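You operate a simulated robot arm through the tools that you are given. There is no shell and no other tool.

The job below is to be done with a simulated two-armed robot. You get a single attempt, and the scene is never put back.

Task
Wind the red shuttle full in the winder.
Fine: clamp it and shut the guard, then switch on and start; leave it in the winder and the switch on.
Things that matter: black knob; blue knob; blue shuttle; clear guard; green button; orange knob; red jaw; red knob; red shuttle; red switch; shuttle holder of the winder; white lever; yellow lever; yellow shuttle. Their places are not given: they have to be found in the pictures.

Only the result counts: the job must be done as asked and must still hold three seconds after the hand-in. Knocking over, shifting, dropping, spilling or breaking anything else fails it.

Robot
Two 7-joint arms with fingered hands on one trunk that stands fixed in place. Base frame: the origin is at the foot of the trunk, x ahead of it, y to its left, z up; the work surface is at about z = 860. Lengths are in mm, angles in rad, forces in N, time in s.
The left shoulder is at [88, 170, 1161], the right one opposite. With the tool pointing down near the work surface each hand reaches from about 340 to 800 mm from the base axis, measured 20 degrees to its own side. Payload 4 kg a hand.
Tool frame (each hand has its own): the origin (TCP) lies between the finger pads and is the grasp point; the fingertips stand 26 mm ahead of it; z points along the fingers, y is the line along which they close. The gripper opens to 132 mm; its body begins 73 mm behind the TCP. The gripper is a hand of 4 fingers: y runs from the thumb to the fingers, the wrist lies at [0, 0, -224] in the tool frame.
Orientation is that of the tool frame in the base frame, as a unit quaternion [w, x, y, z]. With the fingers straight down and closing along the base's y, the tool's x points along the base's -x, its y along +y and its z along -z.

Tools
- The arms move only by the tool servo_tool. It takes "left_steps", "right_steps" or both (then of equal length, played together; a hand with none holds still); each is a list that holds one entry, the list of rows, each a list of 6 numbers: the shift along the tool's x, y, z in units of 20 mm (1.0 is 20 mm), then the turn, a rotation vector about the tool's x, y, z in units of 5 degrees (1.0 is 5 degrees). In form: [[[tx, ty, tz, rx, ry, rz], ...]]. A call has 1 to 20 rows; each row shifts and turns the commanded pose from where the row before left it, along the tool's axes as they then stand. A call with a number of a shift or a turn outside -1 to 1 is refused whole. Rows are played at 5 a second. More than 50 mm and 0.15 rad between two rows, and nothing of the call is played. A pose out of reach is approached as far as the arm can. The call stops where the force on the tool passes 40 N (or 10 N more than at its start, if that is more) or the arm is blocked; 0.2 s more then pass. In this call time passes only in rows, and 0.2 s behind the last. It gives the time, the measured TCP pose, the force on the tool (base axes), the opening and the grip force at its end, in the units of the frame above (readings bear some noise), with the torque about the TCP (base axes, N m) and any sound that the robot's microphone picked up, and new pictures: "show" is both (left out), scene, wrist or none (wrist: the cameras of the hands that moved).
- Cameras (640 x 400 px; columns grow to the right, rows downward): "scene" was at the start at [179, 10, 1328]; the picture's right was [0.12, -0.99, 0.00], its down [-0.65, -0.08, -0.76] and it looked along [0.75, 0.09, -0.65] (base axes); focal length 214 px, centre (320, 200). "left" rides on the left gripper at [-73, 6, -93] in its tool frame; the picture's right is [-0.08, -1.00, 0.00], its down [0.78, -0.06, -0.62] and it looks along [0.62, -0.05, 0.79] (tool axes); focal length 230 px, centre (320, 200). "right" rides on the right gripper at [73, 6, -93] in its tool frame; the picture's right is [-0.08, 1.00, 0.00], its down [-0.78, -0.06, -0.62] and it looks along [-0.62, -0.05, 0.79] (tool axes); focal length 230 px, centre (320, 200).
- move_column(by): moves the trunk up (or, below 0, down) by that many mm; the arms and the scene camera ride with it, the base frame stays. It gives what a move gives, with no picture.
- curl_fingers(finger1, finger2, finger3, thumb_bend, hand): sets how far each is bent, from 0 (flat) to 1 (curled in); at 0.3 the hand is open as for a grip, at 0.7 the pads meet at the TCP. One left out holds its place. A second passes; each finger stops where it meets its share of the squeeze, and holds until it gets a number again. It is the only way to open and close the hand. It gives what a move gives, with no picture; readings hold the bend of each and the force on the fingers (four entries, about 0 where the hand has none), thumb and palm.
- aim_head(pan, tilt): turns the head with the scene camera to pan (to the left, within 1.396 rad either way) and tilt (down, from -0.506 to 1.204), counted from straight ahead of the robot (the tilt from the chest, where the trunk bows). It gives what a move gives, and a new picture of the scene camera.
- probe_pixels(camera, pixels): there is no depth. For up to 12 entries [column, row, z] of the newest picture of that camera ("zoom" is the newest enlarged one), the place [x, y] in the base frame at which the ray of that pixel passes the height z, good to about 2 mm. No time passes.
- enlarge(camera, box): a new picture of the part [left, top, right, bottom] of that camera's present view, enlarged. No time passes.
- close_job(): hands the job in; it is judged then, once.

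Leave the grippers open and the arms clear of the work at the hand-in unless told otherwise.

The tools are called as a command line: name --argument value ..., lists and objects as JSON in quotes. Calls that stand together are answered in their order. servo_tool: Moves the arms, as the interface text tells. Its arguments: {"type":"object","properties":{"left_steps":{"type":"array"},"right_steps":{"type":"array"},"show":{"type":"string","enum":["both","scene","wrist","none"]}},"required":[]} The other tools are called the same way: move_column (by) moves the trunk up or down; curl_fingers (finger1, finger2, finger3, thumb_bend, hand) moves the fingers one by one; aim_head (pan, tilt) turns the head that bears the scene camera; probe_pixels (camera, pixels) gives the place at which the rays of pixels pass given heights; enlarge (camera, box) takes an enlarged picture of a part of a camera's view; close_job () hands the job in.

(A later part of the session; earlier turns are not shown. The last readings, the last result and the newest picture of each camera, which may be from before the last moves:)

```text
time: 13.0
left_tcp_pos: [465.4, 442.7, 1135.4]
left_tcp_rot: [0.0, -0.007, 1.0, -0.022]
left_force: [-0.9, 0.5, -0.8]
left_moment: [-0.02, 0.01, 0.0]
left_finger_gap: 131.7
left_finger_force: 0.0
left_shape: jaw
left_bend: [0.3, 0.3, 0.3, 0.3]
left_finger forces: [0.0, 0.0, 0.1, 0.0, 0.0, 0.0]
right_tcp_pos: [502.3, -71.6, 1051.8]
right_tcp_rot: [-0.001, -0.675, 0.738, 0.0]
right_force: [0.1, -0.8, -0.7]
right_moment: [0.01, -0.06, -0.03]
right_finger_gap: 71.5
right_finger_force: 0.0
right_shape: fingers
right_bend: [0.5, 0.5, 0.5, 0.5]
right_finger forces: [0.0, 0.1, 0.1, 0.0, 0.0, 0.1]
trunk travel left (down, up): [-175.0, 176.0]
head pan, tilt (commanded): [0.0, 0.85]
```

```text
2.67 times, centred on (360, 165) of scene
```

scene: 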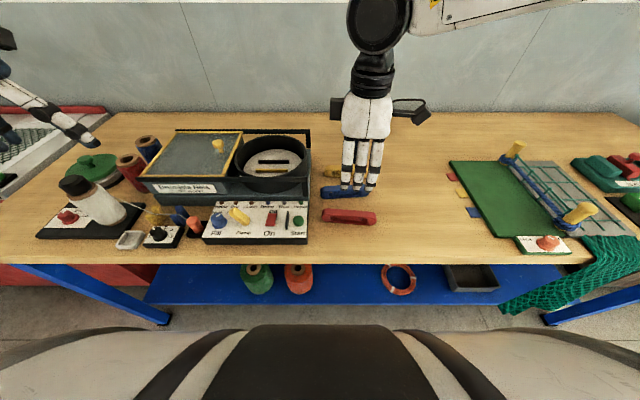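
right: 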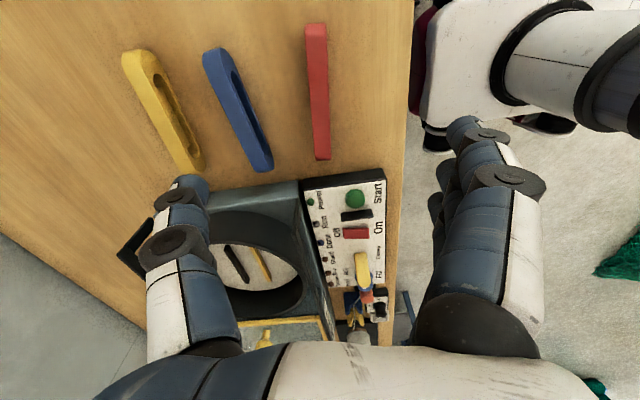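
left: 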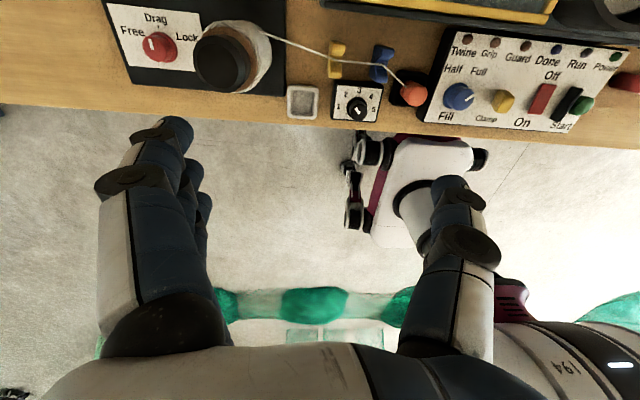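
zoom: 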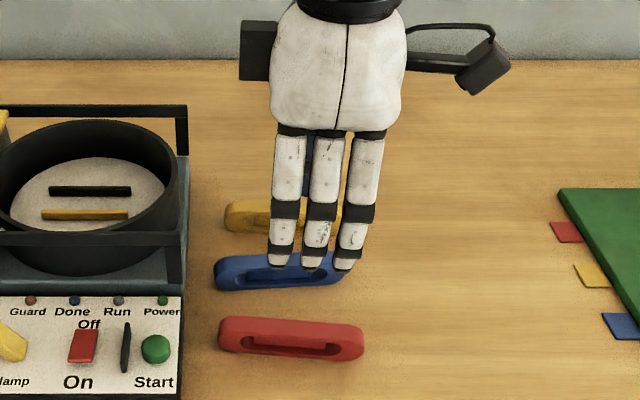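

The near face of the blue shuttle is at x ≈ 573, so I'll narrow the hand a little more. Then I descend to about z = 912, with a small turn to match the shuttle's ~7° slant.

curl_fingers --hand "right" --finger1 0.54 --finger2 0.54 --finger3 0.54 --thumb_bend 0.54

servo_tool --right_steps '[[[0.1, 0, 0.5, 0, 0, 0.35], [0, 0, 1, 0, 0, 0], [0, 0, 1, 0, 0, 0], [0, 0, 1, 0, 0, 0], [0, 0, 1, 0, 0, 0], [0, 0, 1, 0, 0, 0], [0, 0, 1, 0, 0, 0], [0, 0, 0.5, 0, 0, 0]]]'

enlarge --camera "scene" --box '[310, 130, 430, 240]'

```text
time: 14.0
left_tcp_pos: [464.5, 441.9, 1135.9]
left_tcp_rot: [0.001, -0.007, 1.0, -0.023]
left_force: [0.4, 0.1, -0.1]
left_moment: [-0.02, 0.03, 0.0]
left_finger_gap: 131.7
left_finger_force: 0.0
left_shape: jaw
left_bend: [0.3, 0.3, 0.3, 0.3]
left_finger forces: [0.1, 0.1, 0.0, 0.0, 0.1, 0.1]
right_tcp_pos: [502.2, -73.0, 1050.6]
right_tcp_rot: [-0.001, -0.675, 0.737, 0.0]
right_force: [0.2, -0.1, -0.3]
right_moment: [0.01, -0.01, 0.03]
right_finger_gap: 58.5
right_finger_force: 0.2
right_shape: fingers
right_bend: [0.54, 0.54, 0.54, 0.54]
right_finger forces: [0.1, 0.1, 0.0, 0.1, 0.0, 0.0]
trunk travel left (down, up): [-175.0, 176.0]
head pan, tilt (commanded): [0.0, 0.85]
```

```text
time: 15.8
left_tcp_pos: [465.1, 441.9, 1136.2]
left_tcp_rot: [0.001, -0.008, 1.0, -0.023]
left_force: [-0.4, 1.5, 0.1]
left_moment: [0.04, 0.02, -0.02]
left_finger_gap: 131.8
left_finger_force: 0.0
left_shape: jaw
left_bend: [0.3, 0.3, 0.3, 0.3]
left_finger forces: [0.1, 0.1, 0.1, 0.0, 0.0, 0.0]
right_tcp_pos: [501.3, -75.5, 910.8]
right_tcp_rot: [0.0, -0.664, 0.748, 0.0]
right_force: [-0.9, -0.5, -0.8]
right_moment: [0.02, -0.01, 0.01]
right_finger_gap: 58.5
right_finger_force: 0.0
right_shape: fingers
right_bend: [0.54, 0.54, 0.54, 0.54]
right_finger forces: [0.1, 0.1, 0.1, 0.1, 0.0, 0.0]
trunk travel left (down, up): [-175.0, 176.0]
head pan, tilt (commanded): [0.0, 0.85]
```

scene: 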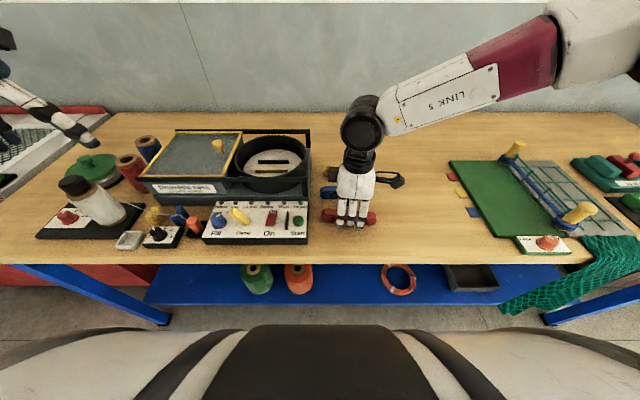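
right: 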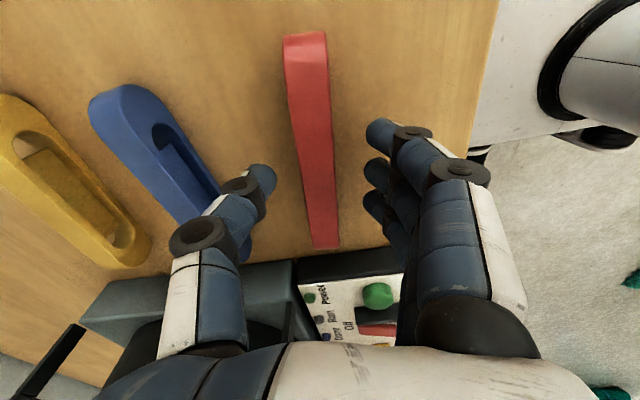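

```text
3.64 times, centred on (370, 185) of scene
```

zoom: 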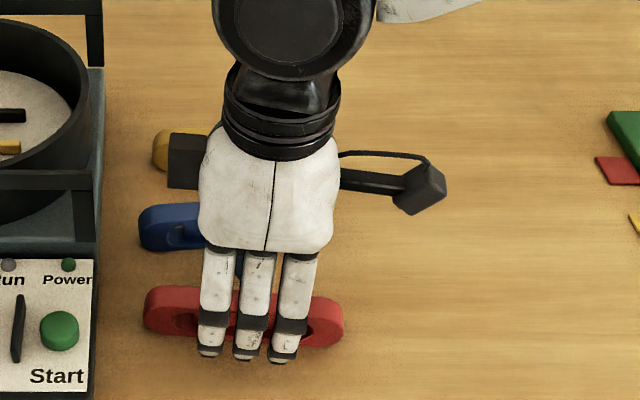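

The shuttle sits centred between the thumb and fingers. I'll go down 10 mm more to z ≈ 900 so that only the tips overlap its upper half, then close.

servo_tool --right_steps '[[[0, 0, 0.5, 0, 0, 0]]]' --show "wrist"

curl_fingers --hand "right" --finger1 0.75 --finger2 0.75 --finger3 0.75 --thumb_bend 0.75

enlarge --camera "right" --box '[180, 20, 500, 270]'

enlarge --camera "scene" --box '[310, 160, 400, 240]'

```text
time: 16.2
left_tcp_pos: [465.3, 442.5, 1135.5]
left_tcp_rot: [-0.001, -0.007, 1.0, -0.023]
left_force: [-0.6, -0.2, -0.2]
left_moment: [-0.04, -0.01, 0.01]
left_finger_gap: 131.9
left_finger_force: 0.1
left_shape: jaw
left_bend: [0.3, 0.3, 0.3, 0.3]
left_finger forces: [0.0, 0.0, 0.0, 0.1, 0.1, 0.1]
right_tcp_pos: [501.7, -75.2, 902.1]
right_tcp_rot: [-0.001, -0.664, 0.748, 0.001]
right_force: [-0.4, 0.2, -0.5]
right_moment: [-0.01, 0.0, 0.0]
right_finger_gap: 58.0
right_finger_force: 0.0
right_shape: fingers
right_bend: [0.54, 0.54, 0.54, 0.54]
right_finger forces: [0.1, 0.0, 0.0, 0.1, 0.0, 0.0]
trunk travel left (down, up): [-175.0, 176.0]
head pan, tilt (commanded): [0.0, 0.85]
```

right: 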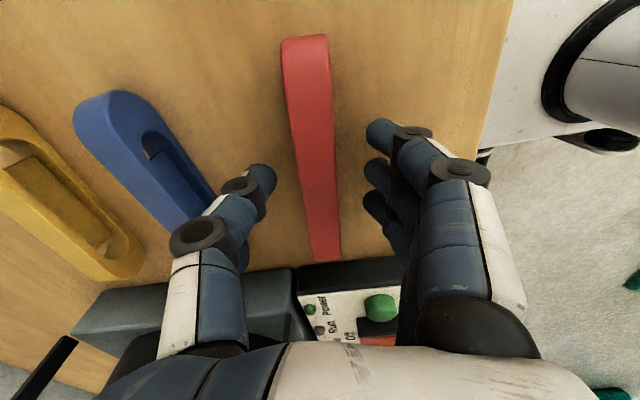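

```text
time: 17.2
left_tcp_pos: [465.3, 442.2, 1135.7]
left_tcp_rot: [0.001, -0.008, 1.0, -0.022]
left_force: [-0.6, 0.4, 0.7]
left_moment: [0.0, 0.0, 0.0]
left_finger_gap: 131.9
left_finger_force: 0.0
left_shape: jaw
left_bend: [0.3, 0.3, 0.3, 0.3]
left_finger forces: [0.0, 0.0, 0.0, 0.0, 0.0, 0.0]
right_tcp_pos: [502.9, -74.6, 902.0]
right_tcp_rot: [0.0, -0.664, 0.748, 0.001]
right_force: [0.9, 0.5, -0.9]
right_moment: [0.0, 0.03, -0.01]
right_finger_gap: 24.6
right_finger_force: 19.6
right_shape: fingers
right_bend: [0.72, 0.72, 0.72, 0.67]
right_finger forces: [6.4, 6.2, 6.5, 0.0, 19.3, 0.0]
trunk travel left (down, up): [-175.0, 176.0]
head pan, tilt (commanded): [0.0, 0.85]
```

```text
1.60 times, centred on (340, 145) of right
```

zoom: 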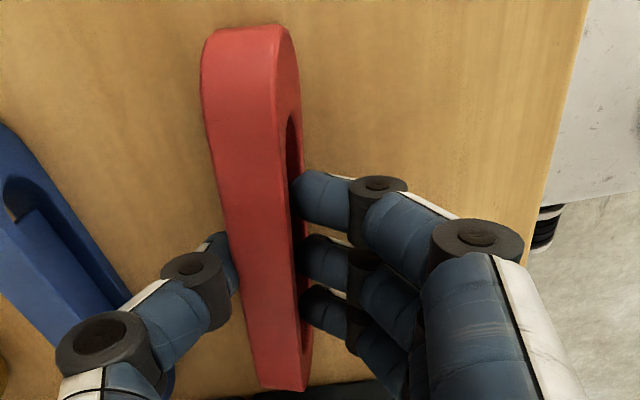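

```text
5.00 times, centred on (355, 200) of scene
```

zoom: 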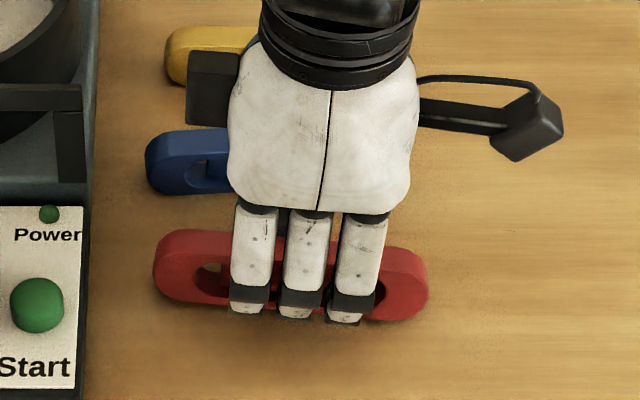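

Grip holds at about 19 N. The shuttle may have rolled slightly, because I can now see its slotted side from above. I'll lift it 60 mm and look.

servo_tool --right_steps '[[[0, 0, -0.5, 0, 0, 0], [0, 0, -0.5, 0, 0, 0], [0, 0, -1, 0, 0, 0], [0, 0, -1, 0, 0, 0]]]'

enlarge --camera "scene" --box '[310, 130, 410, 220]'

enlarge --camera "right" --box '[180, 20, 500, 270]'

```text
time: 18.2
left_tcp_pos: [464.3, 441.8, 1135.1]
left_tcp_rot: [0.001, -0.008, 1.0, -0.023]
left_force: [-0.3, -0.3, -0.2]
left_moment: [0.03, 0.03, 0.0]
left_finger_gap: 132.2
left_finger_force: 0.0
left_shape: jaw
left_bend: [0.3, 0.3, 0.3, 0.3]
left_finger forces: [0.0, 0.0, 0.0, 0.0, 0.0, 0.0]
right_tcp_pos: [501.0, -76.4, 962.9]
right_tcp_rot: [-0.001, -0.664, 0.748, 0.001]
right_force: [0.2, 0.8, -0.1]
right_moment: [-0.02, 0.01, 0.0]
right_finger_gap: 24.7
right_finger_force: 19.4
right_shape: fingers
right_bend: [0.72, 0.72, 0.72, 0.67]
right_finger forces: [6.4, 6.4, 6.4, 0.0, 19.4, 0.0]
trunk travel left (down, up): [-175.0, 176.0]
head pan, tilt (commanded): [0.0, 0.85]
```

scene: 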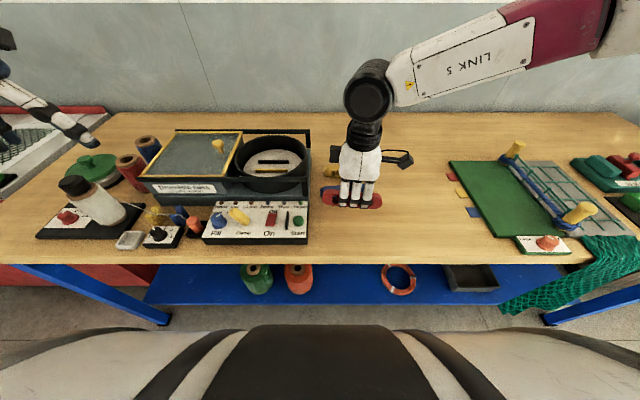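
right: 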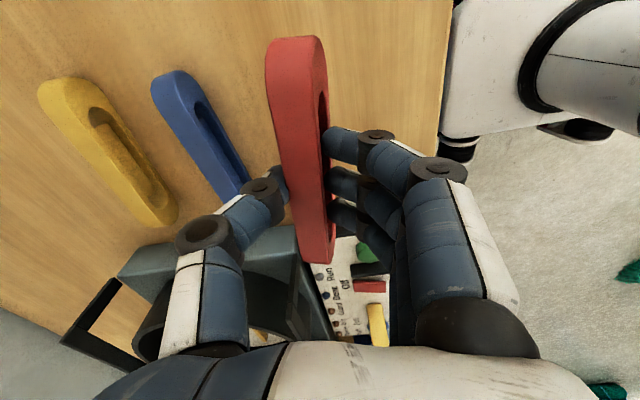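

```text
4.44 times, centred on (360, 175) of scene
```

zoom: 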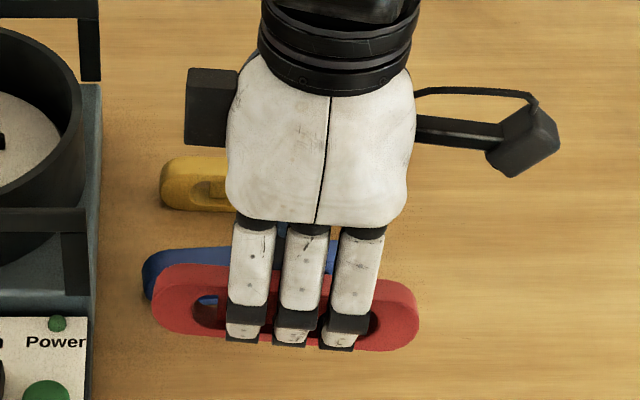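

```text
1.60 times, centred on (340, 145) of right
```

zoom: 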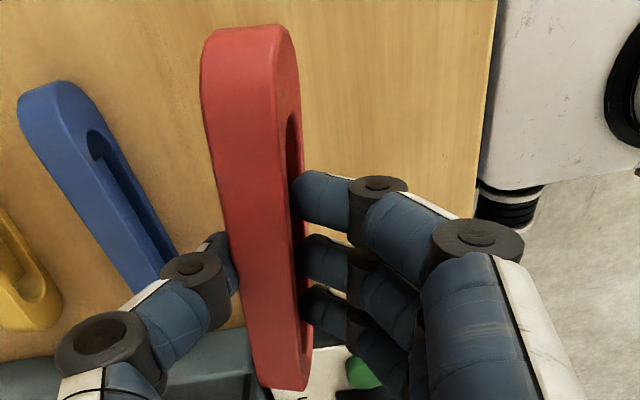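

enlarge --camera "right" --box '[250, 25, 350, 145]'

enlarge --camera "scene" --box '[340, 180, 385, 215]'

```text
3.33 times, centred on (300, 85) of right
```

zoom: 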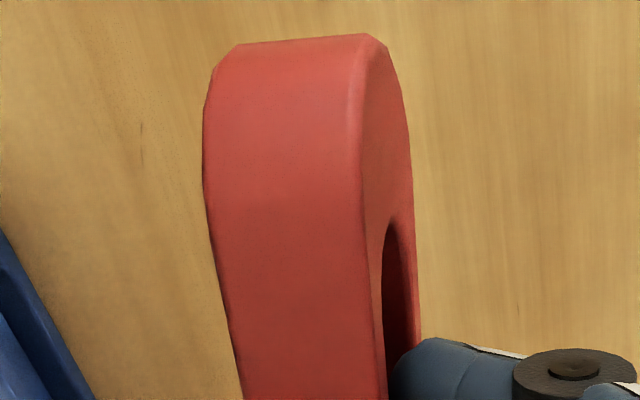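

```text
11.43 times, centred on (362, 198) of scene
```

zoom: 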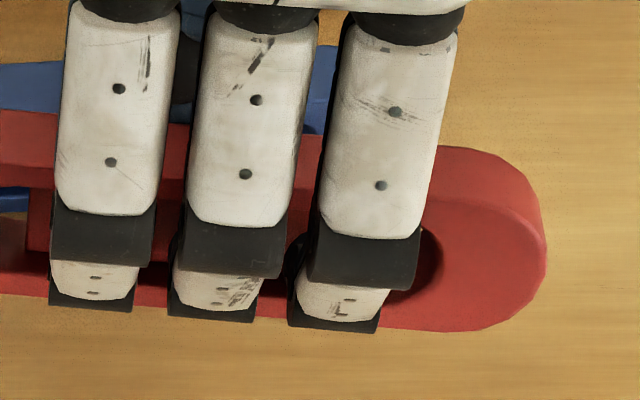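

probe_pixels --camera "right" --pixels '[[310.5, 58, 951], [265.5, 58, 951], [310.5, 58, 956], [265.5, 58, 956], [328.5, 94, 921], [328.5, 94, 931], [313, 94, 951], [269, 94, 951], [319, 140, 951], [273, 140, 951]]'

probe_pixels --camera "zoom" --pixels '[[470, 148, 945], [470, 148, 950], [430, 212, 945], [430, 212, 950], [450, 330, 915], [450, 330, 920], [450, 330, 925], [547, 250, 935]]'

```text
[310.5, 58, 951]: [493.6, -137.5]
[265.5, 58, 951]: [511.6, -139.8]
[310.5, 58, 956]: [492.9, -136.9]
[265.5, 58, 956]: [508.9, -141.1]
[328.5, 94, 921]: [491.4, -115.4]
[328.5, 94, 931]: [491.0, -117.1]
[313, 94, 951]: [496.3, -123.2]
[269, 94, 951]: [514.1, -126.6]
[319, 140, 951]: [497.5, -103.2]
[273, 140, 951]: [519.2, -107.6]
```

```text
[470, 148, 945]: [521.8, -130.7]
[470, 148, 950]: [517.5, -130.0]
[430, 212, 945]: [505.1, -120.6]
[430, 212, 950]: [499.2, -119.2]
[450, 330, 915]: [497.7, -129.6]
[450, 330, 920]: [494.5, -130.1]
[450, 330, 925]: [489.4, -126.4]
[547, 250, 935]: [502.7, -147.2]
```

The shuttle is tilted only about 8° in the hand, which is fine for the 31 mm gap. I'll raise it, turn back to square with the jaws, and carry it over the drum to TCP ≈ (648, 134, 1063).

servo_tool --right_steps '[[[0, 0, -1, 0, 0, -0.35], [0, 0, -1, 0, 0, -0.5], [0, 0, -1, 0, 0, -0.5], [0, 0, -1, 0, 0, 0], [0, 0, -1, 0, 0, 0], [-0.955, -0.67, 0, 0, 0, 0], [-0.955, -0.67, 0, 0, 0, 0], [-0.955, -0.67, 0, 0, 0, 0], [-0.955, -0.67, 0, 0, 0, 0], [-0.955, -0.67, 0, 0, 0, 0], [-0.955, -0.67, 0, 0, 0, 0], [-0.955, -0.67, 0, 0, 0, 0], [-0.955, -0.67, 0, 0, 0, 0], [-0.955, -0.67, 0, 0, 0, 0], [-0.955, -0.67, 0, 0, 0, 0], [-0.955, -0.67, 0, 0, 0, 0]]]'

enlarge --camera "scene" --box '[220, 90, 340, 200]'

enlarge --camera "right" --box '[160, 0, 480, 300]'

```text
time: 21.8
left_tcp_pos: [463.2, 441.8, 1136.2]
left_tcp_rot: [0.001, -0.007, 1.0, -0.022]
left_force: [0.4, 1.2, 0.2]
left_moment: [-0.03, 0.0, 0.02]
left_finger_gap: 131.7
left_finger_force: 0.1
left_shape: jaw
left_bend: [0.3, 0.3, 0.3, 0.3]
left_finger forces: [0.1, 0.1, 0.1, 0.0, 0.1, 0.1]
right_tcp_pos: [662.9, 61.1, 1075.6]
right_tcp_rot: [0.015, -0.675, 0.737, 0.009]
right_force: [0.4, -0.2, -0.8]
right_moment: [-0.01, -0.02, -0.03]
right_finger_gap: 24.5
right_finger_force: 18.3
right_shape: fingers
right_bend: [0.72, 0.72, 0.72, 0.67]
right_finger forces: [6.3, 6.3, 6.3, 0.1, 19.0, 0.0]
right hand out of reach, approached as far as the arm can: row 15, 16
trunk travel left (down, up): [-175.0, 176.0]
head pan, tilt (commanded): [0.0, 0.85]
stopped in row 16 (right hand): the arm was blocked; the commanded pose is now the measured one
```

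scene: 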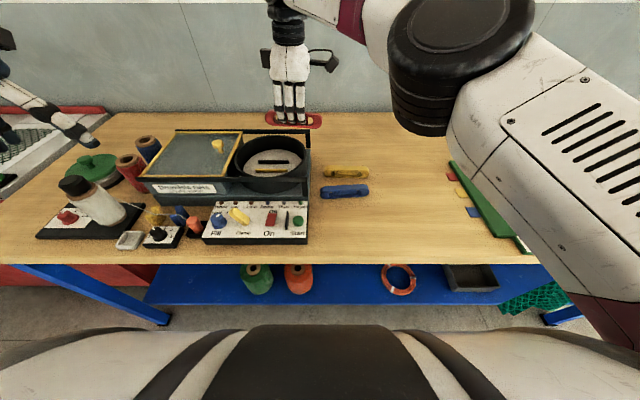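
right: 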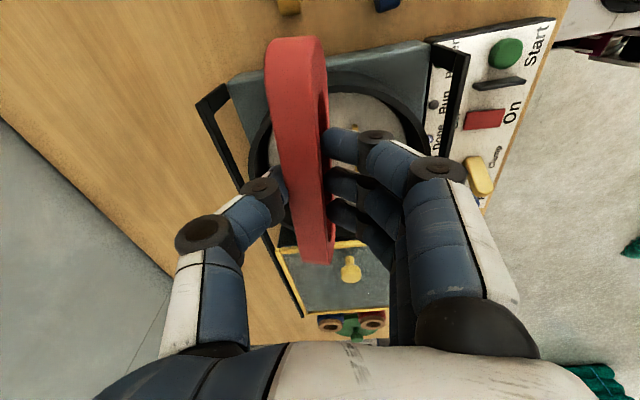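

```text
3.64 times, centred on (280, 145) of scene
```

zoom: 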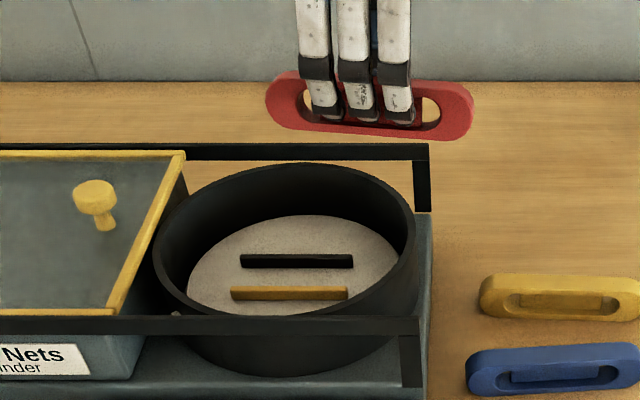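

```text
1.33 times, centred on (320, 150) of right
```

zoom: 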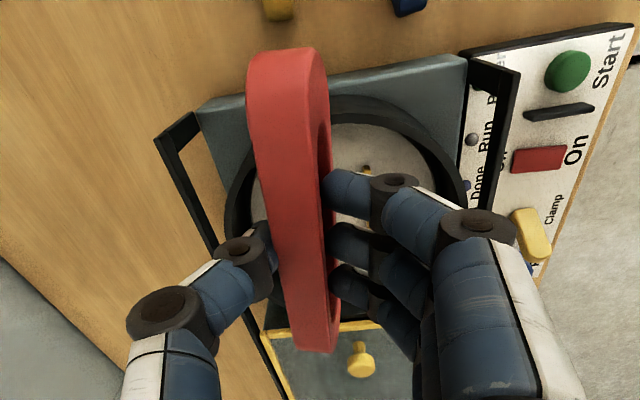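

The right arm hit its limit at (663, 61, 1076): it is high up and reaching across the body. I'll back off, level the hand again, and raise the trunk so the arm works lower relative to its shoulder.

servo_tool --right_steps '[[[0.72, 0.6, 0, 0, 0, 0], [0.72, 0.6, 0, 0, 0, 0], [0.72, 0.6, 0, 0, 0, 0], [0, 0, 0, -0.05, 0.2, -0.5], [0, 0, 0, -0.05, 0.19, -0.5]]]'

move_column --by 100

```text
time: 23.0
left_tcp_pos: [465.0, 442.0, 1135.5]
left_tcp_rot: [0.001, -0.008, 1.0, -0.022]
left_force: [-0.9, -0.7, 0.5]
left_moment: [-0.02, 0.0, -0.02]
left_finger_gap: 132.0
left_finger_force: 0.1
left_shape: jaw
left_bend: [0.3, 0.3, 0.3, 0.3]
left_finger forces: [0.0, 0.0, 0.1, 0.0, 0.0, 0.0]
right_tcp_pos: [621.4, 24.6, 1074.0]
right_tcp_rot: [0.002, 0.71, -0.705, 0.001]
right_force: [-0.4, -0.7, -1.6]
right_moment: [-0.01, -0.02, -0.03]
right_finger_gap: 24.5
right_finger_force: 18.8
right_shape: fingers
right_bend: [0.73, 0.72, 0.72, 0.67]
right_finger forces: [6.2, 6.2, 6.2, 0.0, 18.7, 0.0]
trunk travel left (down, up): [-175.0, 176.0]
head pan, tilt (commanded): [0.0, 0.85]
```

scene: 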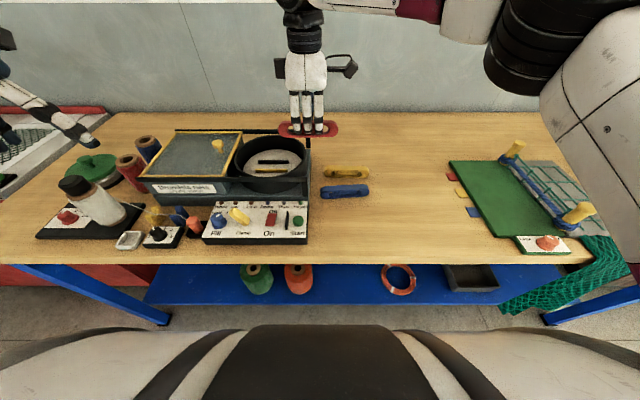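
right: 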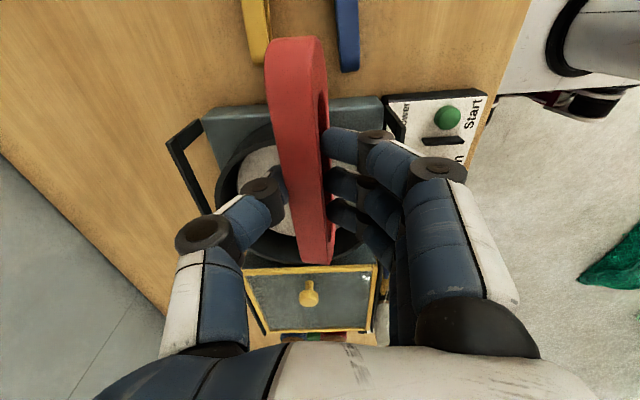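

```text
time: 24.3
left_tcp_pos: [465.3, 442.4, 1234.6]
left_tcp_rot: [0.001, -0.007, 1.0, -0.023]
left_force: [-0.1, -0.3, 0.5]
left_moment: [0.02, -0.02, 0.0]
left_finger_gap: 131.9
left_finger_force: 0.0
left_shape: jaw
left_bend: [0.3, 0.3, 0.3, 0.3]
left_finger forces: [0.0, 0.0, 0.0, 0.0, 0.0, 0.0]
right_tcp_pos: [621.3, 27.0, 1172.2]
right_tcp_rot: [0.001, 0.709, -0.705, 0.001]
right_force: [-1.0, -0.3, 0.1]
right_moment: [0.04, 0.03, 0.0]
right_finger_gap: 24.3
right_finger_force: 18.5
right_shape: fingers
right_bend: [0.73, 0.72, 0.72, 0.67]
right_finger forces: [6.2, 6.2, 6.2, 0.0, 18.6, 0.0]
trunk travel left (down, up): [-275.0, 76.0]
head pan, tilt (commanded): [0.0, 0.85]
```

The hand is level. I'll come down to z ≈ 1050 and then move over the drum to (648, 134).

servo_tool --right_steps '[[[0, 0, 1, 0, 0, 0], [0, 0, 1, 0, 0, 0], [0, 0, 1, 0, 0, 0], [0, 0, 1, 0, 0, 0], [0, 0, 1, 0, 0, 0], [0, 0, 1, 0, 0, 0], [-0.89, -0.225, 0, 0, 0, 0], [-0.89, -0.225, 0, 0, 0, 0], [-0.89, -0.225, 0, 0, 0, 0], [-0.89, -0.225, 0, 0, 0, 0], [-0.89, -0.225, 0, 0, 0, 0], [-0.89, -0.225, 0, 0, 0, 0]]]'

enlarge --camera "scene" --box '[220, 120, 340, 220]'

enlarge --camera "right" --box '[160, 0, 480, 300]'

```text
time: 27.1
left_tcp_pos: [465.3, 442.9, 1235.5]
left_tcp_rot: [0.001, -0.007, 1.0, -0.023]
left_force: [1.1, -0.1, 0.9]
left_moment: [0.0, 0.02, 0.0]
left_finger_gap: 131.8
left_finger_force: 0.0
left_shape: jaw
left_bend: [0.3, 0.3, 0.3, 0.3]
left_finger forces: [0.1, 0.1, 0.0, 0.0, 0.0, 0.1]
right_tcp_pos: [660.4, 23.5, 1054.0]
right_tcp_rot: [0.0, -0.665, 0.746, 0.001]
right_force: [-0.1, 0.1, -0.5]
right_moment: [0.01, 0.02, -0.03]
right_finger_gap: 24.0
right_finger_force: 18.1
right_shape: fingers
right_bend: [0.73, 0.73, 0.73, 0.67]
right_finger forces: [5.9, 5.9, 6.0, 0.0, 17.8, 0.1]
right hand out of reach, approached as far as the arm can: row 10, 11, 12
trunk travel left (down, up): [-275.0, 76.0]
head pan, tilt (commanded): [0.0, 0.85]
stopped in row 12 (right hand): the arm was blocked; the commanded pose is now the measured one
```

scene: 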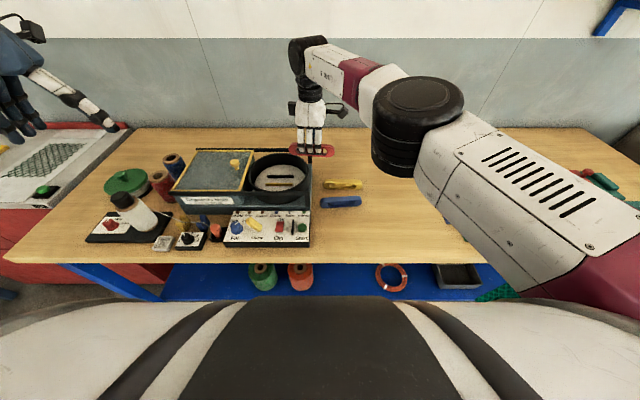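
right: 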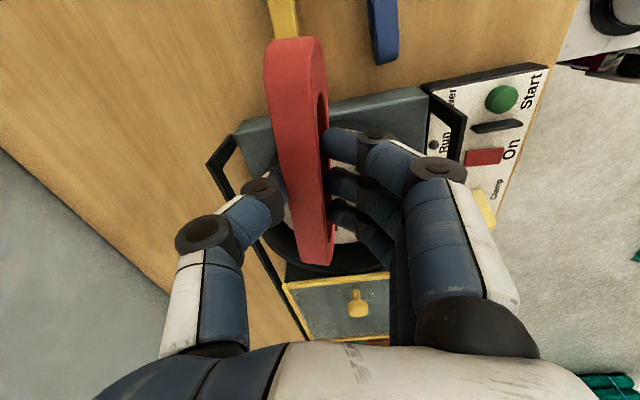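

```text
4.00 times, centred on (280, 170) of scene
```

zoom: 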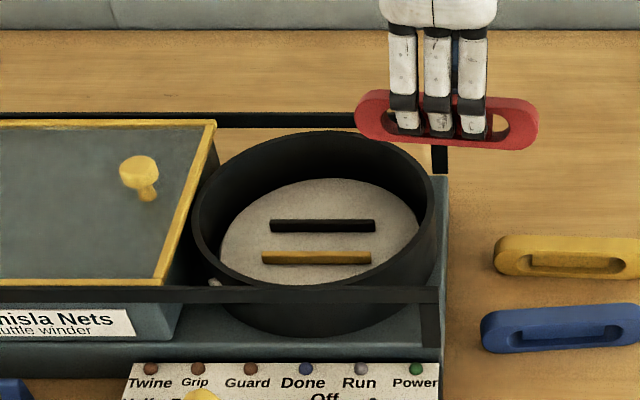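

```text
1.33 times, centred on (320, 150) of right
```

zoom: 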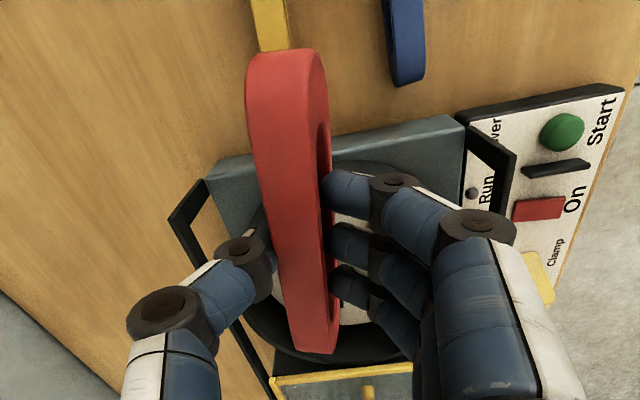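

Blocked again near (660, 23). The forearm is almost level, so lowering the hand relative to the shoulder should help. First I'll measure the rail and rim heights from both cameras to know how low I can travel.

probe_pixels --camera "scene" --pixels '[[309.25, 192.5, 960], [309.25, 192.5, 980], [311.25, 149.5, 960], [311.25, 149.5, 980], [248, 175, 950], [248, 175, 970], [309, 174, 950], [309, 174, 970]]'

probe_pixels --camera "right" --pixels '[[466.6, 153.8, 960], [466.6, 153.8, 980], [429, 95, 960], [429, 95, 980], [233.5, 134, 960], [233.5, 134, 980], [207, 163, 960], [207, 163, 980]]'

```text
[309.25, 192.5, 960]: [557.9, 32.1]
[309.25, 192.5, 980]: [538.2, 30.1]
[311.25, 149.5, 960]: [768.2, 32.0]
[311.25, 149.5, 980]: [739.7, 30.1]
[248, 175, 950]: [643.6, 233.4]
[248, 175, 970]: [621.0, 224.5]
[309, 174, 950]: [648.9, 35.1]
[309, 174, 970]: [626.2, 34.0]
```

```text
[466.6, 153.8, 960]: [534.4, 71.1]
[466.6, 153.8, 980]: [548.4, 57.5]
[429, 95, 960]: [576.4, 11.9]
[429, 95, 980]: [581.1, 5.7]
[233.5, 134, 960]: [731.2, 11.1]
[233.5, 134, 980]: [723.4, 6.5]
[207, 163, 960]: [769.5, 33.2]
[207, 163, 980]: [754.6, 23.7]
```

Rails top out at z ≈ 960, and the rim is at about 950 with its centre near y = 134. I'll back off a bit, square the hand, raise the trunk by its remaining 75 mm, and then lower the hand.

servo_tool --right_steps '[[[0.09, 1, 0, 0, 0, 0], [0.09, 1, 0, 0, 0, 0], [0, 0, 0, 0, 0, -0.65], [0, 0, 0, 0, 0, -0.65]]]' --show "none"

move_column --by 75

servo_tool --right_steps '[[[0, 0, 1, 0, 0, 0], [0, 0, 1, 0, 0, 0], [0, 0, 1, 0, 0, 0], [0, 0, 1, 0, 0, 0], [0, 0, 1, 0, 0, 0]]]'

```text
time: 28.1
left_tcp_pos: [464.3, 442.4, 1236.0]
left_tcp_rot: [0.002, -0.007, 1.0, -0.023]
left_force: [0.6, 0.1, 0.3]
left_moment: [-0.01, 0.01, -0.01]
left_finger_gap: 132.0
left_finger_force: 0.1
left_shape: jaw
left_bend: [0.3, 0.3, 0.3, 0.3]
left_finger forces: [0.0, 0.0, 0.0, 0.0, 0.0, 0.1]
right_tcp_pos: [618.7, 28.6, 1054.6]
right_tcp_rot: [0.0, 0.709, -0.705, -0.001]
right_force: [0.5, 0.5, -0.1]
right_moment: [-0.04, -0.01, -0.02]
right_finger_gap: 23.8
right_finger_force: 17.8
right_shape: fingers
right_bend: [0.73, 0.73, 0.73, 0.67]
right_finger forces: [5.8, 5.7, 5.7, 0.0, 17.4, 0.0]
trunk travel left (down, up): [-275.0, 76.0]
head pan, tilt (commanded): [0.0, 0.85]
```

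```text
time: 29.2
left_tcp_pos: [466.4, 443.3, 1309.6]
left_tcp_rot: [0.0, -0.007, 1.0, -0.023]
left_force: [0.0, 0.2, 0.6]
left_moment: [0.0, 0.05, 0.05]
left_finger_gap: 131.8
left_finger_force: 0.0
left_shape: jaw
left_bend: [0.3, 0.3, 0.3, 0.3]
left_finger forces: [0.0, 0.1, 0.1, 0.0, 0.0, 0.0]
right_tcp_pos: [618.0, 28.9, 1129.3]
right_tcp_rot: [0.0, 0.709, -0.705, -0.001]
right_force: [-0.4, -0.3, -1.1]
right_moment: [0.0, 0.02, -0.01]
right_finger_gap: 24.3
right_finger_force: 17.6
right_shape: fingers
right_bend: [0.73, 0.73, 0.73, 0.67]
right_finger forces: [5.9, 5.8, 5.8, 0.1, 17.5, 0.0]
trunk travel left (down, up): [-350.0, 1.0]
head pan, tilt (commanded): [0.0, 0.85]
```

```text
time: 30.4
left_tcp_pos: [466.0, 441.9, 1310.5]
left_tcp_rot: [0.001, -0.008, 1.0, -0.022]
left_force: [-0.7, -0.4, -0.9]
left_moment: [0.03, 0.01, 0.0]
left_finger_gap: 131.7
left_finger_force: 0.1
left_shape: jaw
left_bend: [0.3, 0.3, 0.3, 0.3]
left_finger forces: [0.0, 0.0, 0.0, 0.0, 0.0, 0.1]
right_tcp_pos: [616.3, 28.7, 1028.8]
right_tcp_rot: [-0.001, 0.71, -0.705, -0.001]
right_force: [-0.3, -0.7, -0.3]
right_moment: [0.01, 0.0, 0.0]
right_finger_gap: 24.1
right_finger_force: 17.5
right_shape: fingers
right_bend: [0.73, 0.73, 0.73, 0.67]
right_finger forces: [5.8, 5.8, 5.8, 0.0, 17.3, 0.1]
trunk travel left (down, up): [-350.0, 1.0]
head pan, tilt (commanded): [0.0, 0.85]
```

scene: 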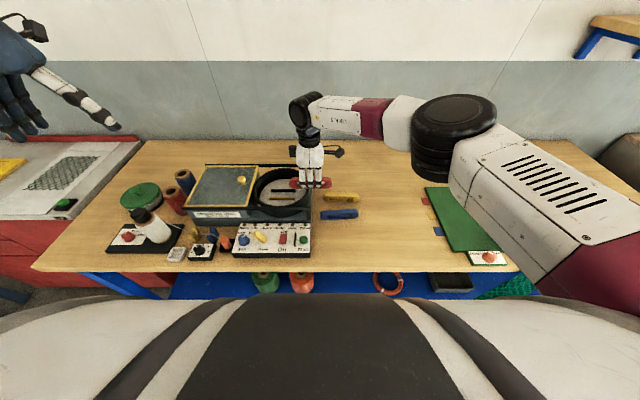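
right: 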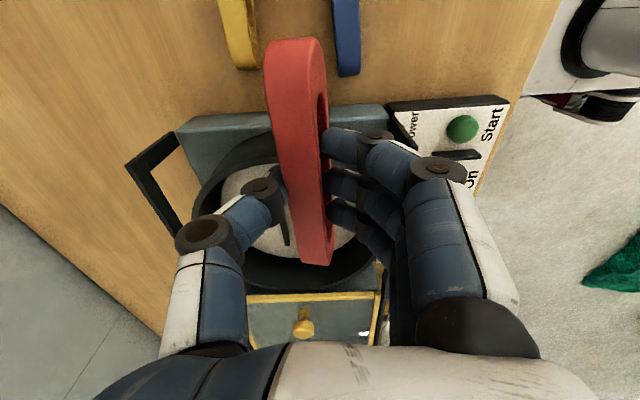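

The hand is level at (616, 29, 1029). I'll advance towards the drum in short steps, keeping x for now and moving in +y.

servo_tool --right_steps '[[[-0.9, -0.2, 0, 0, 0, 0], [-0.9, -0.2, 0, 0, 0, 0], [-0.9, -0.2, 0, 0, 0, 0]]]'

```text
time: 31.4
left_tcp_pos: [464.5, 443.7, 1310.2]
left_tcp_rot: [0.001, -0.008, 1.0, -0.022]
left_force: [0.3, 0.5, 0.6]
left_moment: [-0.02, -0.04, 0.02]
left_finger_gap: 132.0
left_finger_force: 0.1
left_shape: jaw
left_bend: [0.3, 0.3, 0.3, 0.3]
left_finger forces: [0.0, 0.0, 0.0, 0.0, 0.0, 0.0]
right_tcp_pos: [662.2, 2.3, 1033.8]
right_tcp_rot: [0.0, -0.663, 0.749, -0.006]
right_force: [-0.2, -0.3, -0.9]
right_moment: [-0.03, 0.02, 0.03]
right_finger_gap: 24.0
right_finger_force: 17.3
right_shape: fingers
right_bend: [0.73, 0.73, 0.73, 0.67]
right_finger forces: [5.7, 5.6, 5.6, 0.0, 17.0, 0.0]
right hand out of reach, approached as far as the arm can: row 3
trunk travel left (down, up): [-350.0, 1.0]
head pan, tilt (commanded): [0.0, 0.85]
stopped in row 3 (right hand): the arm was blocked; the commanded pose is now the measured one
```

scene: 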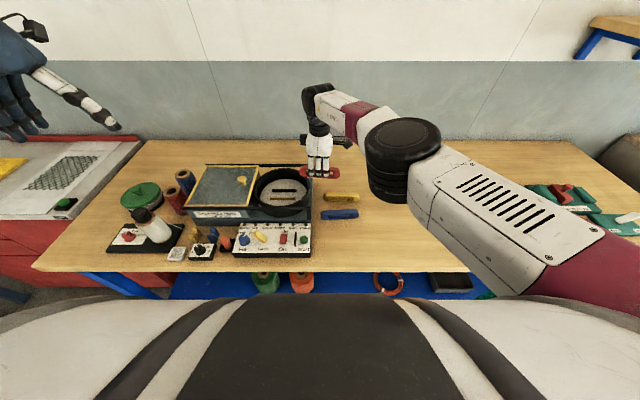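
right: 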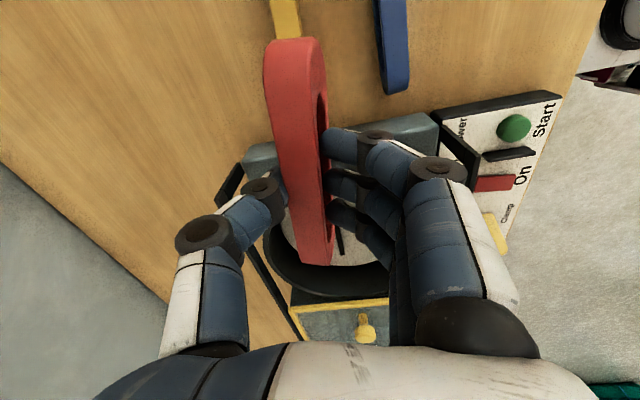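

The right arm cannot hold this hand angle over the drum, but the left shoulder is almost in line with it. I'll take the shuttle back to free table at about (490, -60), set it down there, and let the left hand do the placing. First I retreat while rising.

servo_tool --right_steps '[[[0.46, 0.923, -0.97, 0, 0, 0], [0.46, 0.923, -0.97, 0, 0, 0], [0.46, 0.923, -0.97, 0, 0, 0], [0.46, 0.923, -0.97, 0, 0, 0], [0.46, 0.923, -0.97, 0, 0, 0], [0.46, 0.923, -0.97, 0, 0, 0], [0.46, 0.923, -0.97, 0, 0, 0], [0.46, 0.923, -0.97, 0, 0, 0], [0.46, 0.923, -0.97, 0, 0, 0], [0, 0, 0, 0, 0, -0.7], [0, 0, 0, 0, 0, -0.7]]]'

```text
time: 33.8
left_tcp_pos: [465.1, 441.1, 1311.4]
left_tcp_rot: [0.001, -0.007, 1.0, -0.022]
left_force: [0.2, -0.2, -0.2]
left_moment: [0.0, -0.03, 0.01]
left_finger_gap: 132.0
left_finger_force: 0.1
left_shape: jaw
left_bend: [0.3, 0.3, 0.3, 0.3]
left_finger forces: [0.1, 0.0, 0.1, 0.0, 0.0, 0.1]
right_tcp_pos: [484.3, -58.8, 1206.8]
right_tcp_rot: [-0.001, 0.71, -0.705, 0.006]
right_force: [-0.2, -0.8, -0.6]
right_moment: [0.02, -0.01, 0.01]
right_finger_gap: 23.6
right_finger_force: 16.4
right_shape: fingers
right_bend: [0.73, 0.73, 0.73, 0.67]
right_finger forces: [5.3, 5.3, 5.3, 0.1, 16.1, 0.0]
trunk travel left (down, up): [-350.0, 1.0]
head pan, tilt (commanded): [0.0, 0.85]
```

scene: 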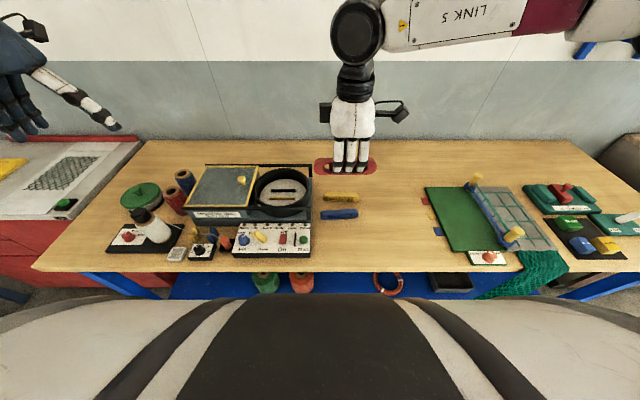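
right: 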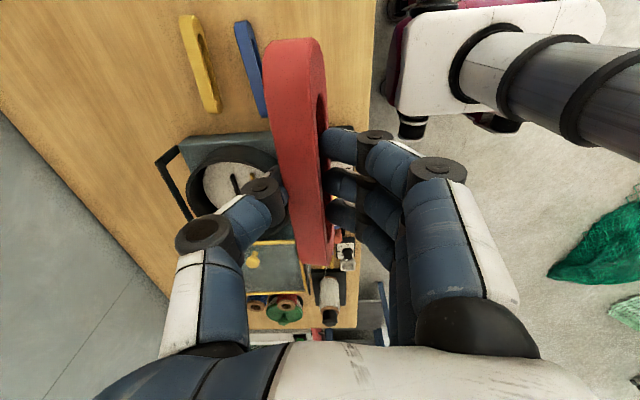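

I'm back at (484, -59, 1207). Now I lower the trunk 175 mm to its starting height, which brings the hand to about z = 1032.

move_column --by -175

servo_tool --right_steps '[[[0, 0, 1, 0, 0, 0], [0, 0, 1, 0, 0, 0], [0, 0, 1, 0, 0, 0], [0, 0, 1, 0, 0, 0], [0, 0, 1, 0, 0, 0]]]'

enlarge --camera "scene" --box '[290, 150, 420, 240]'

```text
time: 35.8
left_tcp_pos: [464.8, 442.6, 1136.4]
left_tcp_rot: [0.002, -0.007, 1.0, -0.023]
left_force: [0.4, -0.4, 0.6]
left_moment: [0.0, 0.0, 0.02]
left_finger_gap: 131.9
left_finger_force: 0.1
left_shape: jaw
left_bend: [0.3, 0.3, 0.3, 0.3]
left_finger forces: [0.1, 0.0, 0.0, 0.0, 0.1, 0.0]
right_tcp_pos: [484.4, -57.3, 1033.3]
right_tcp_rot: [-0.001, 0.71, -0.704, 0.006]
right_force: [0.0, -0.2, 0.5]
right_moment: [0.01, -0.01, 0.0]
right_finger_gap: 23.6
right_finger_force: 15.9
right_shape: fingers
right_bend: [0.73, 0.73, 0.73, 0.67]
right_finger forces: [5.4, 5.5, 5.4, 0.0, 16.2, 0.1]
trunk travel left (down, up): [-175.0, 176.0]
head pan, tilt (commanded): [0.0, 0.85]
```

```text
time: 37.0
left_tcp_pos: [465.3, 442.4, 1135.5]
left_tcp_rot: [0.0, -0.008, 1.0, -0.022]
left_force: [-0.9, 0.6, 0.3]
left_moment: [-0.01, 0.03, 0.02]
left_finger_gap: 132.1
left_finger_force: 0.1
left_shape: jaw
left_bend: [0.3, 0.3, 0.3, 0.3]
left_finger forces: [0.0, 0.0, 0.0, 0.1, 0.0, 0.0]
right_tcp_pos: [486.3, -57.8, 930.9]
right_tcp_rot: [0.0, 0.709, -0.705, 0.007]
right_force: [-0.2, -0.8, -1.2]
right_moment: [-0.04, 0.01, 0.01]
right_finger_gap: 23.8
right_finger_force: 15.3
right_shape: fingers
right_bend: [0.73, 0.73, 0.73, 0.67]
right_finger forces: [5.4, 5.4, 5.4, 0.0, 16.1, 0.0]
trunk travel left (down, up): [-175.0, 176.0]
head pan, tilt (commanded): [0.0, 0.85]
```

scene: 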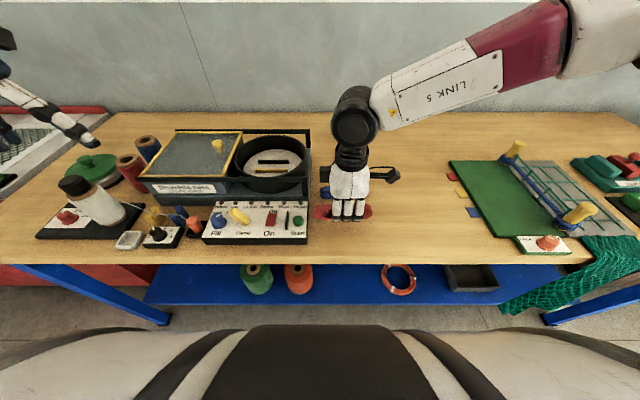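
right: 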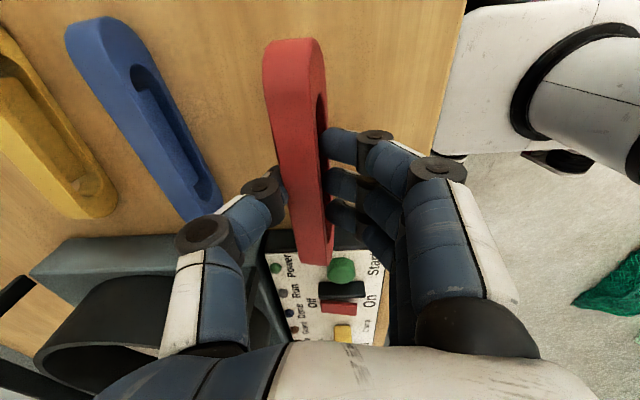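

```text
4.44 times, centred on (355, 195) of scene
```

zoom: 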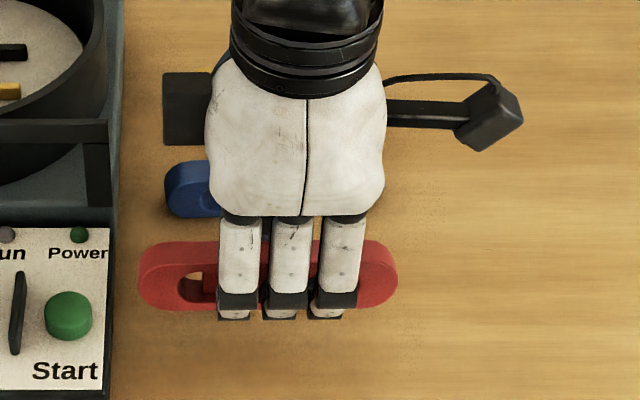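

I'll descend to just above the table, z ≈ 905, and then ease down while watching the force.

servo_tool --right_steps '[[[0, 0, 0.6, 0, 0, 0], [0, 0, 0.6, 0, 0, 0]]]' --show "none"

servo_tool --right_steps '[[[0, 0, 0.1, 0, 0, 0], [0, 0, 0.1, 0, 0, 0]]]' --show "wrist"

```text
time: 37.6
left_tcp_pos: [465.8, 441.9, 1135.8]
left_tcp_rot: [0.001, -0.007, 1.0, -0.023]
left_force: [0.2, -0.8, -0.2]
left_moment: [-0.03, 0.0, 0.0]
left_finger_gap: 131.8
left_finger_force: 0.1
left_shape: jaw
left_bend: [0.3, 0.3, 0.3, 0.3]
left_finger forces: [0.1, 0.1, 0.1, 0.0, 0.0, 0.0]
right_tcp_pos: [485.3, -58.2, 908.0]
right_tcp_rot: [-0.001, 0.71, -0.704, 0.005]
right_force: [0.5, 1.1, -0.3]
right_moment: [-0.01, 0.0, -0.01]
right_finger_gap: 23.6
right_finger_force: 16.0
right_shape: fingers
right_bend: [0.73, 0.73, 0.73, 0.67]
right_finger forces: [5.4, 5.5, 5.3, 0.1, 16.2, 0.0]
trunk travel left (down, up): [-175.0, 176.0]
head pan, tilt (commanded): [0.0, 0.85]
```

```text
time: 38.2
left_tcp_pos: [465.3, 441.0, 1136.2]
left_tcp_rot: [0.002, -0.007, 1.0, -0.023]
left_force: [-0.5, -0.5, 0.1]
left_moment: [0.03, -0.05, -0.04]
left_finger_gap: 132.1
left_finger_force: 0.1
left_shape: jaw
left_bend: [0.3, 0.3, 0.3, 0.3]
left_finger forces: [0.0, 0.0, 0.0, 0.1, 0.0, 0.0]
right_tcp_pos: [486.1, -57.5, 903.2]
right_tcp_rot: [0.0, 0.71, -0.704, 0.006]
right_force: [0.3, -0.5, 0.5]
right_moment: [0.01, 0.0, -0.01]
right_finger_gap: 23.6
right_finger_force: 16.1
right_shape: fingers
right_bend: [0.73, 0.73, 0.73, 0.67]
right_finger forces: [5.4, 5.4, 5.4, 0.0, 16.3, 0.0]
trunk travel left (down, up): [-175.0, 176.0]
head pan, tilt (commanded): [0.0, 0.85]
```

right: 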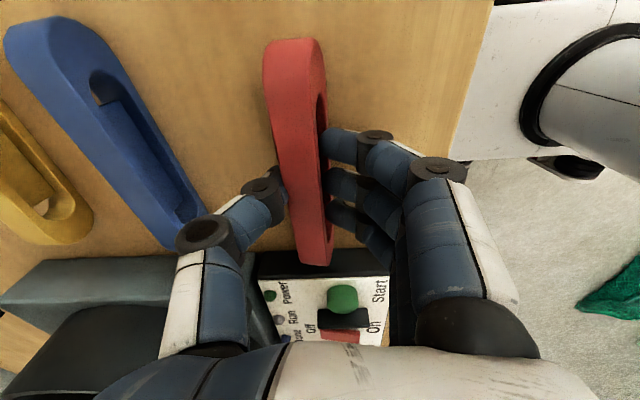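

servo_tool --right_steps '[[[0, 0, 0.1, 0, 0, 0], [0, 0, 0.05, 0, 0, 0]]]' --show "none"

servo_tool --right_steps '[[[0, 0, 0.05, 0, 0, 0], [0, 0, 0.05, 0, 0, 0]]]' --show "wrist"

```text
time: 38.8
left_tcp_pos: [464.4, 442.1, 1136.9]
left_tcp_rot: [0.001, -0.007, 1.0, -0.022]
left_force: [-0.2, 0.2, 0.3]
left_moment: [-0.02, 0.03, 0.03]
left_finger_gap: 131.9
left_finger_force: 0.1
left_shape: jaw
left_bend: [0.3, 0.3, 0.3, 0.3]
left_finger forces: [0.0, 0.1, 0.0, 0.1, 0.0, 0.0]
right_tcp_pos: [485.6, -58.4, 901.6]
right_tcp_rot: [-0.001, 0.709, -0.705, 0.007]
right_force: [0.3, -0.5, -0.1]
right_moment: [0.0, 0.01, -0.02]
right_finger_gap: 23.5
right_finger_force: 16.3
right_shape: fingers
right_bend: [0.73, 0.73, 0.73, 0.67]
right_finger forces: [5.4, 5.4, 5.3, 0.1, 16.1, 0.1]
trunk travel left (down, up): [-175.0, 176.0]
head pan, tilt (commanded): [0.0, 0.85]
```

```text
time: 39.4
left_tcp_pos: [465.4, 442.4, 1135.3]
left_tcp_rot: [0.001, -0.007, 1.0, -0.023]
left_force: [-0.6, -0.7, 0.0]
left_moment: [0.01, -0.02, -0.01]
left_finger_gap: 131.8
left_finger_force: 0.1
left_shape: jaw
left_bend: [0.3, 0.3, 0.3, 0.3]
left_finger forces: [0.0, 0.0, 0.0, 0.0, 0.0, 0.0]
right_tcp_pos: [487.0, -58.6, 898.2]
right_tcp_rot: [-0.001, 0.71, -0.704, 0.007]
right_force: [-0.6, -0.3, 2.2]
right_moment: [0.0, -0.03, 0.03]
right_finger_gap: 23.8
right_finger_force: 17.0
right_shape: fingers
right_bend: [0.73, 0.73, 0.73, 0.67]
right_finger forces: [5.5, 5.7, 6.0, 0.0, 16.3, 0.0]
trunk travel left (down, up): [-175.0, 176.0]
head pan, tilt (commanded): [0.0, 0.85]
```

right: 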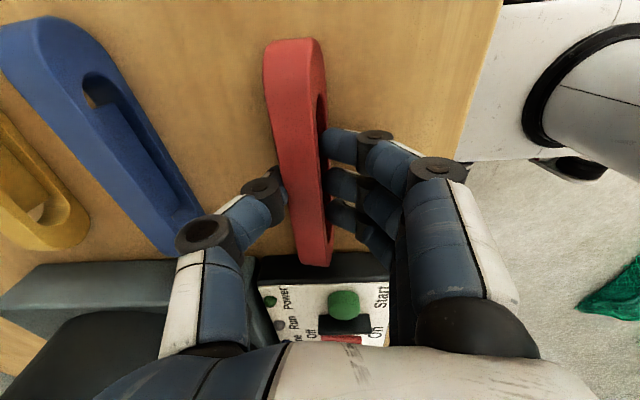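

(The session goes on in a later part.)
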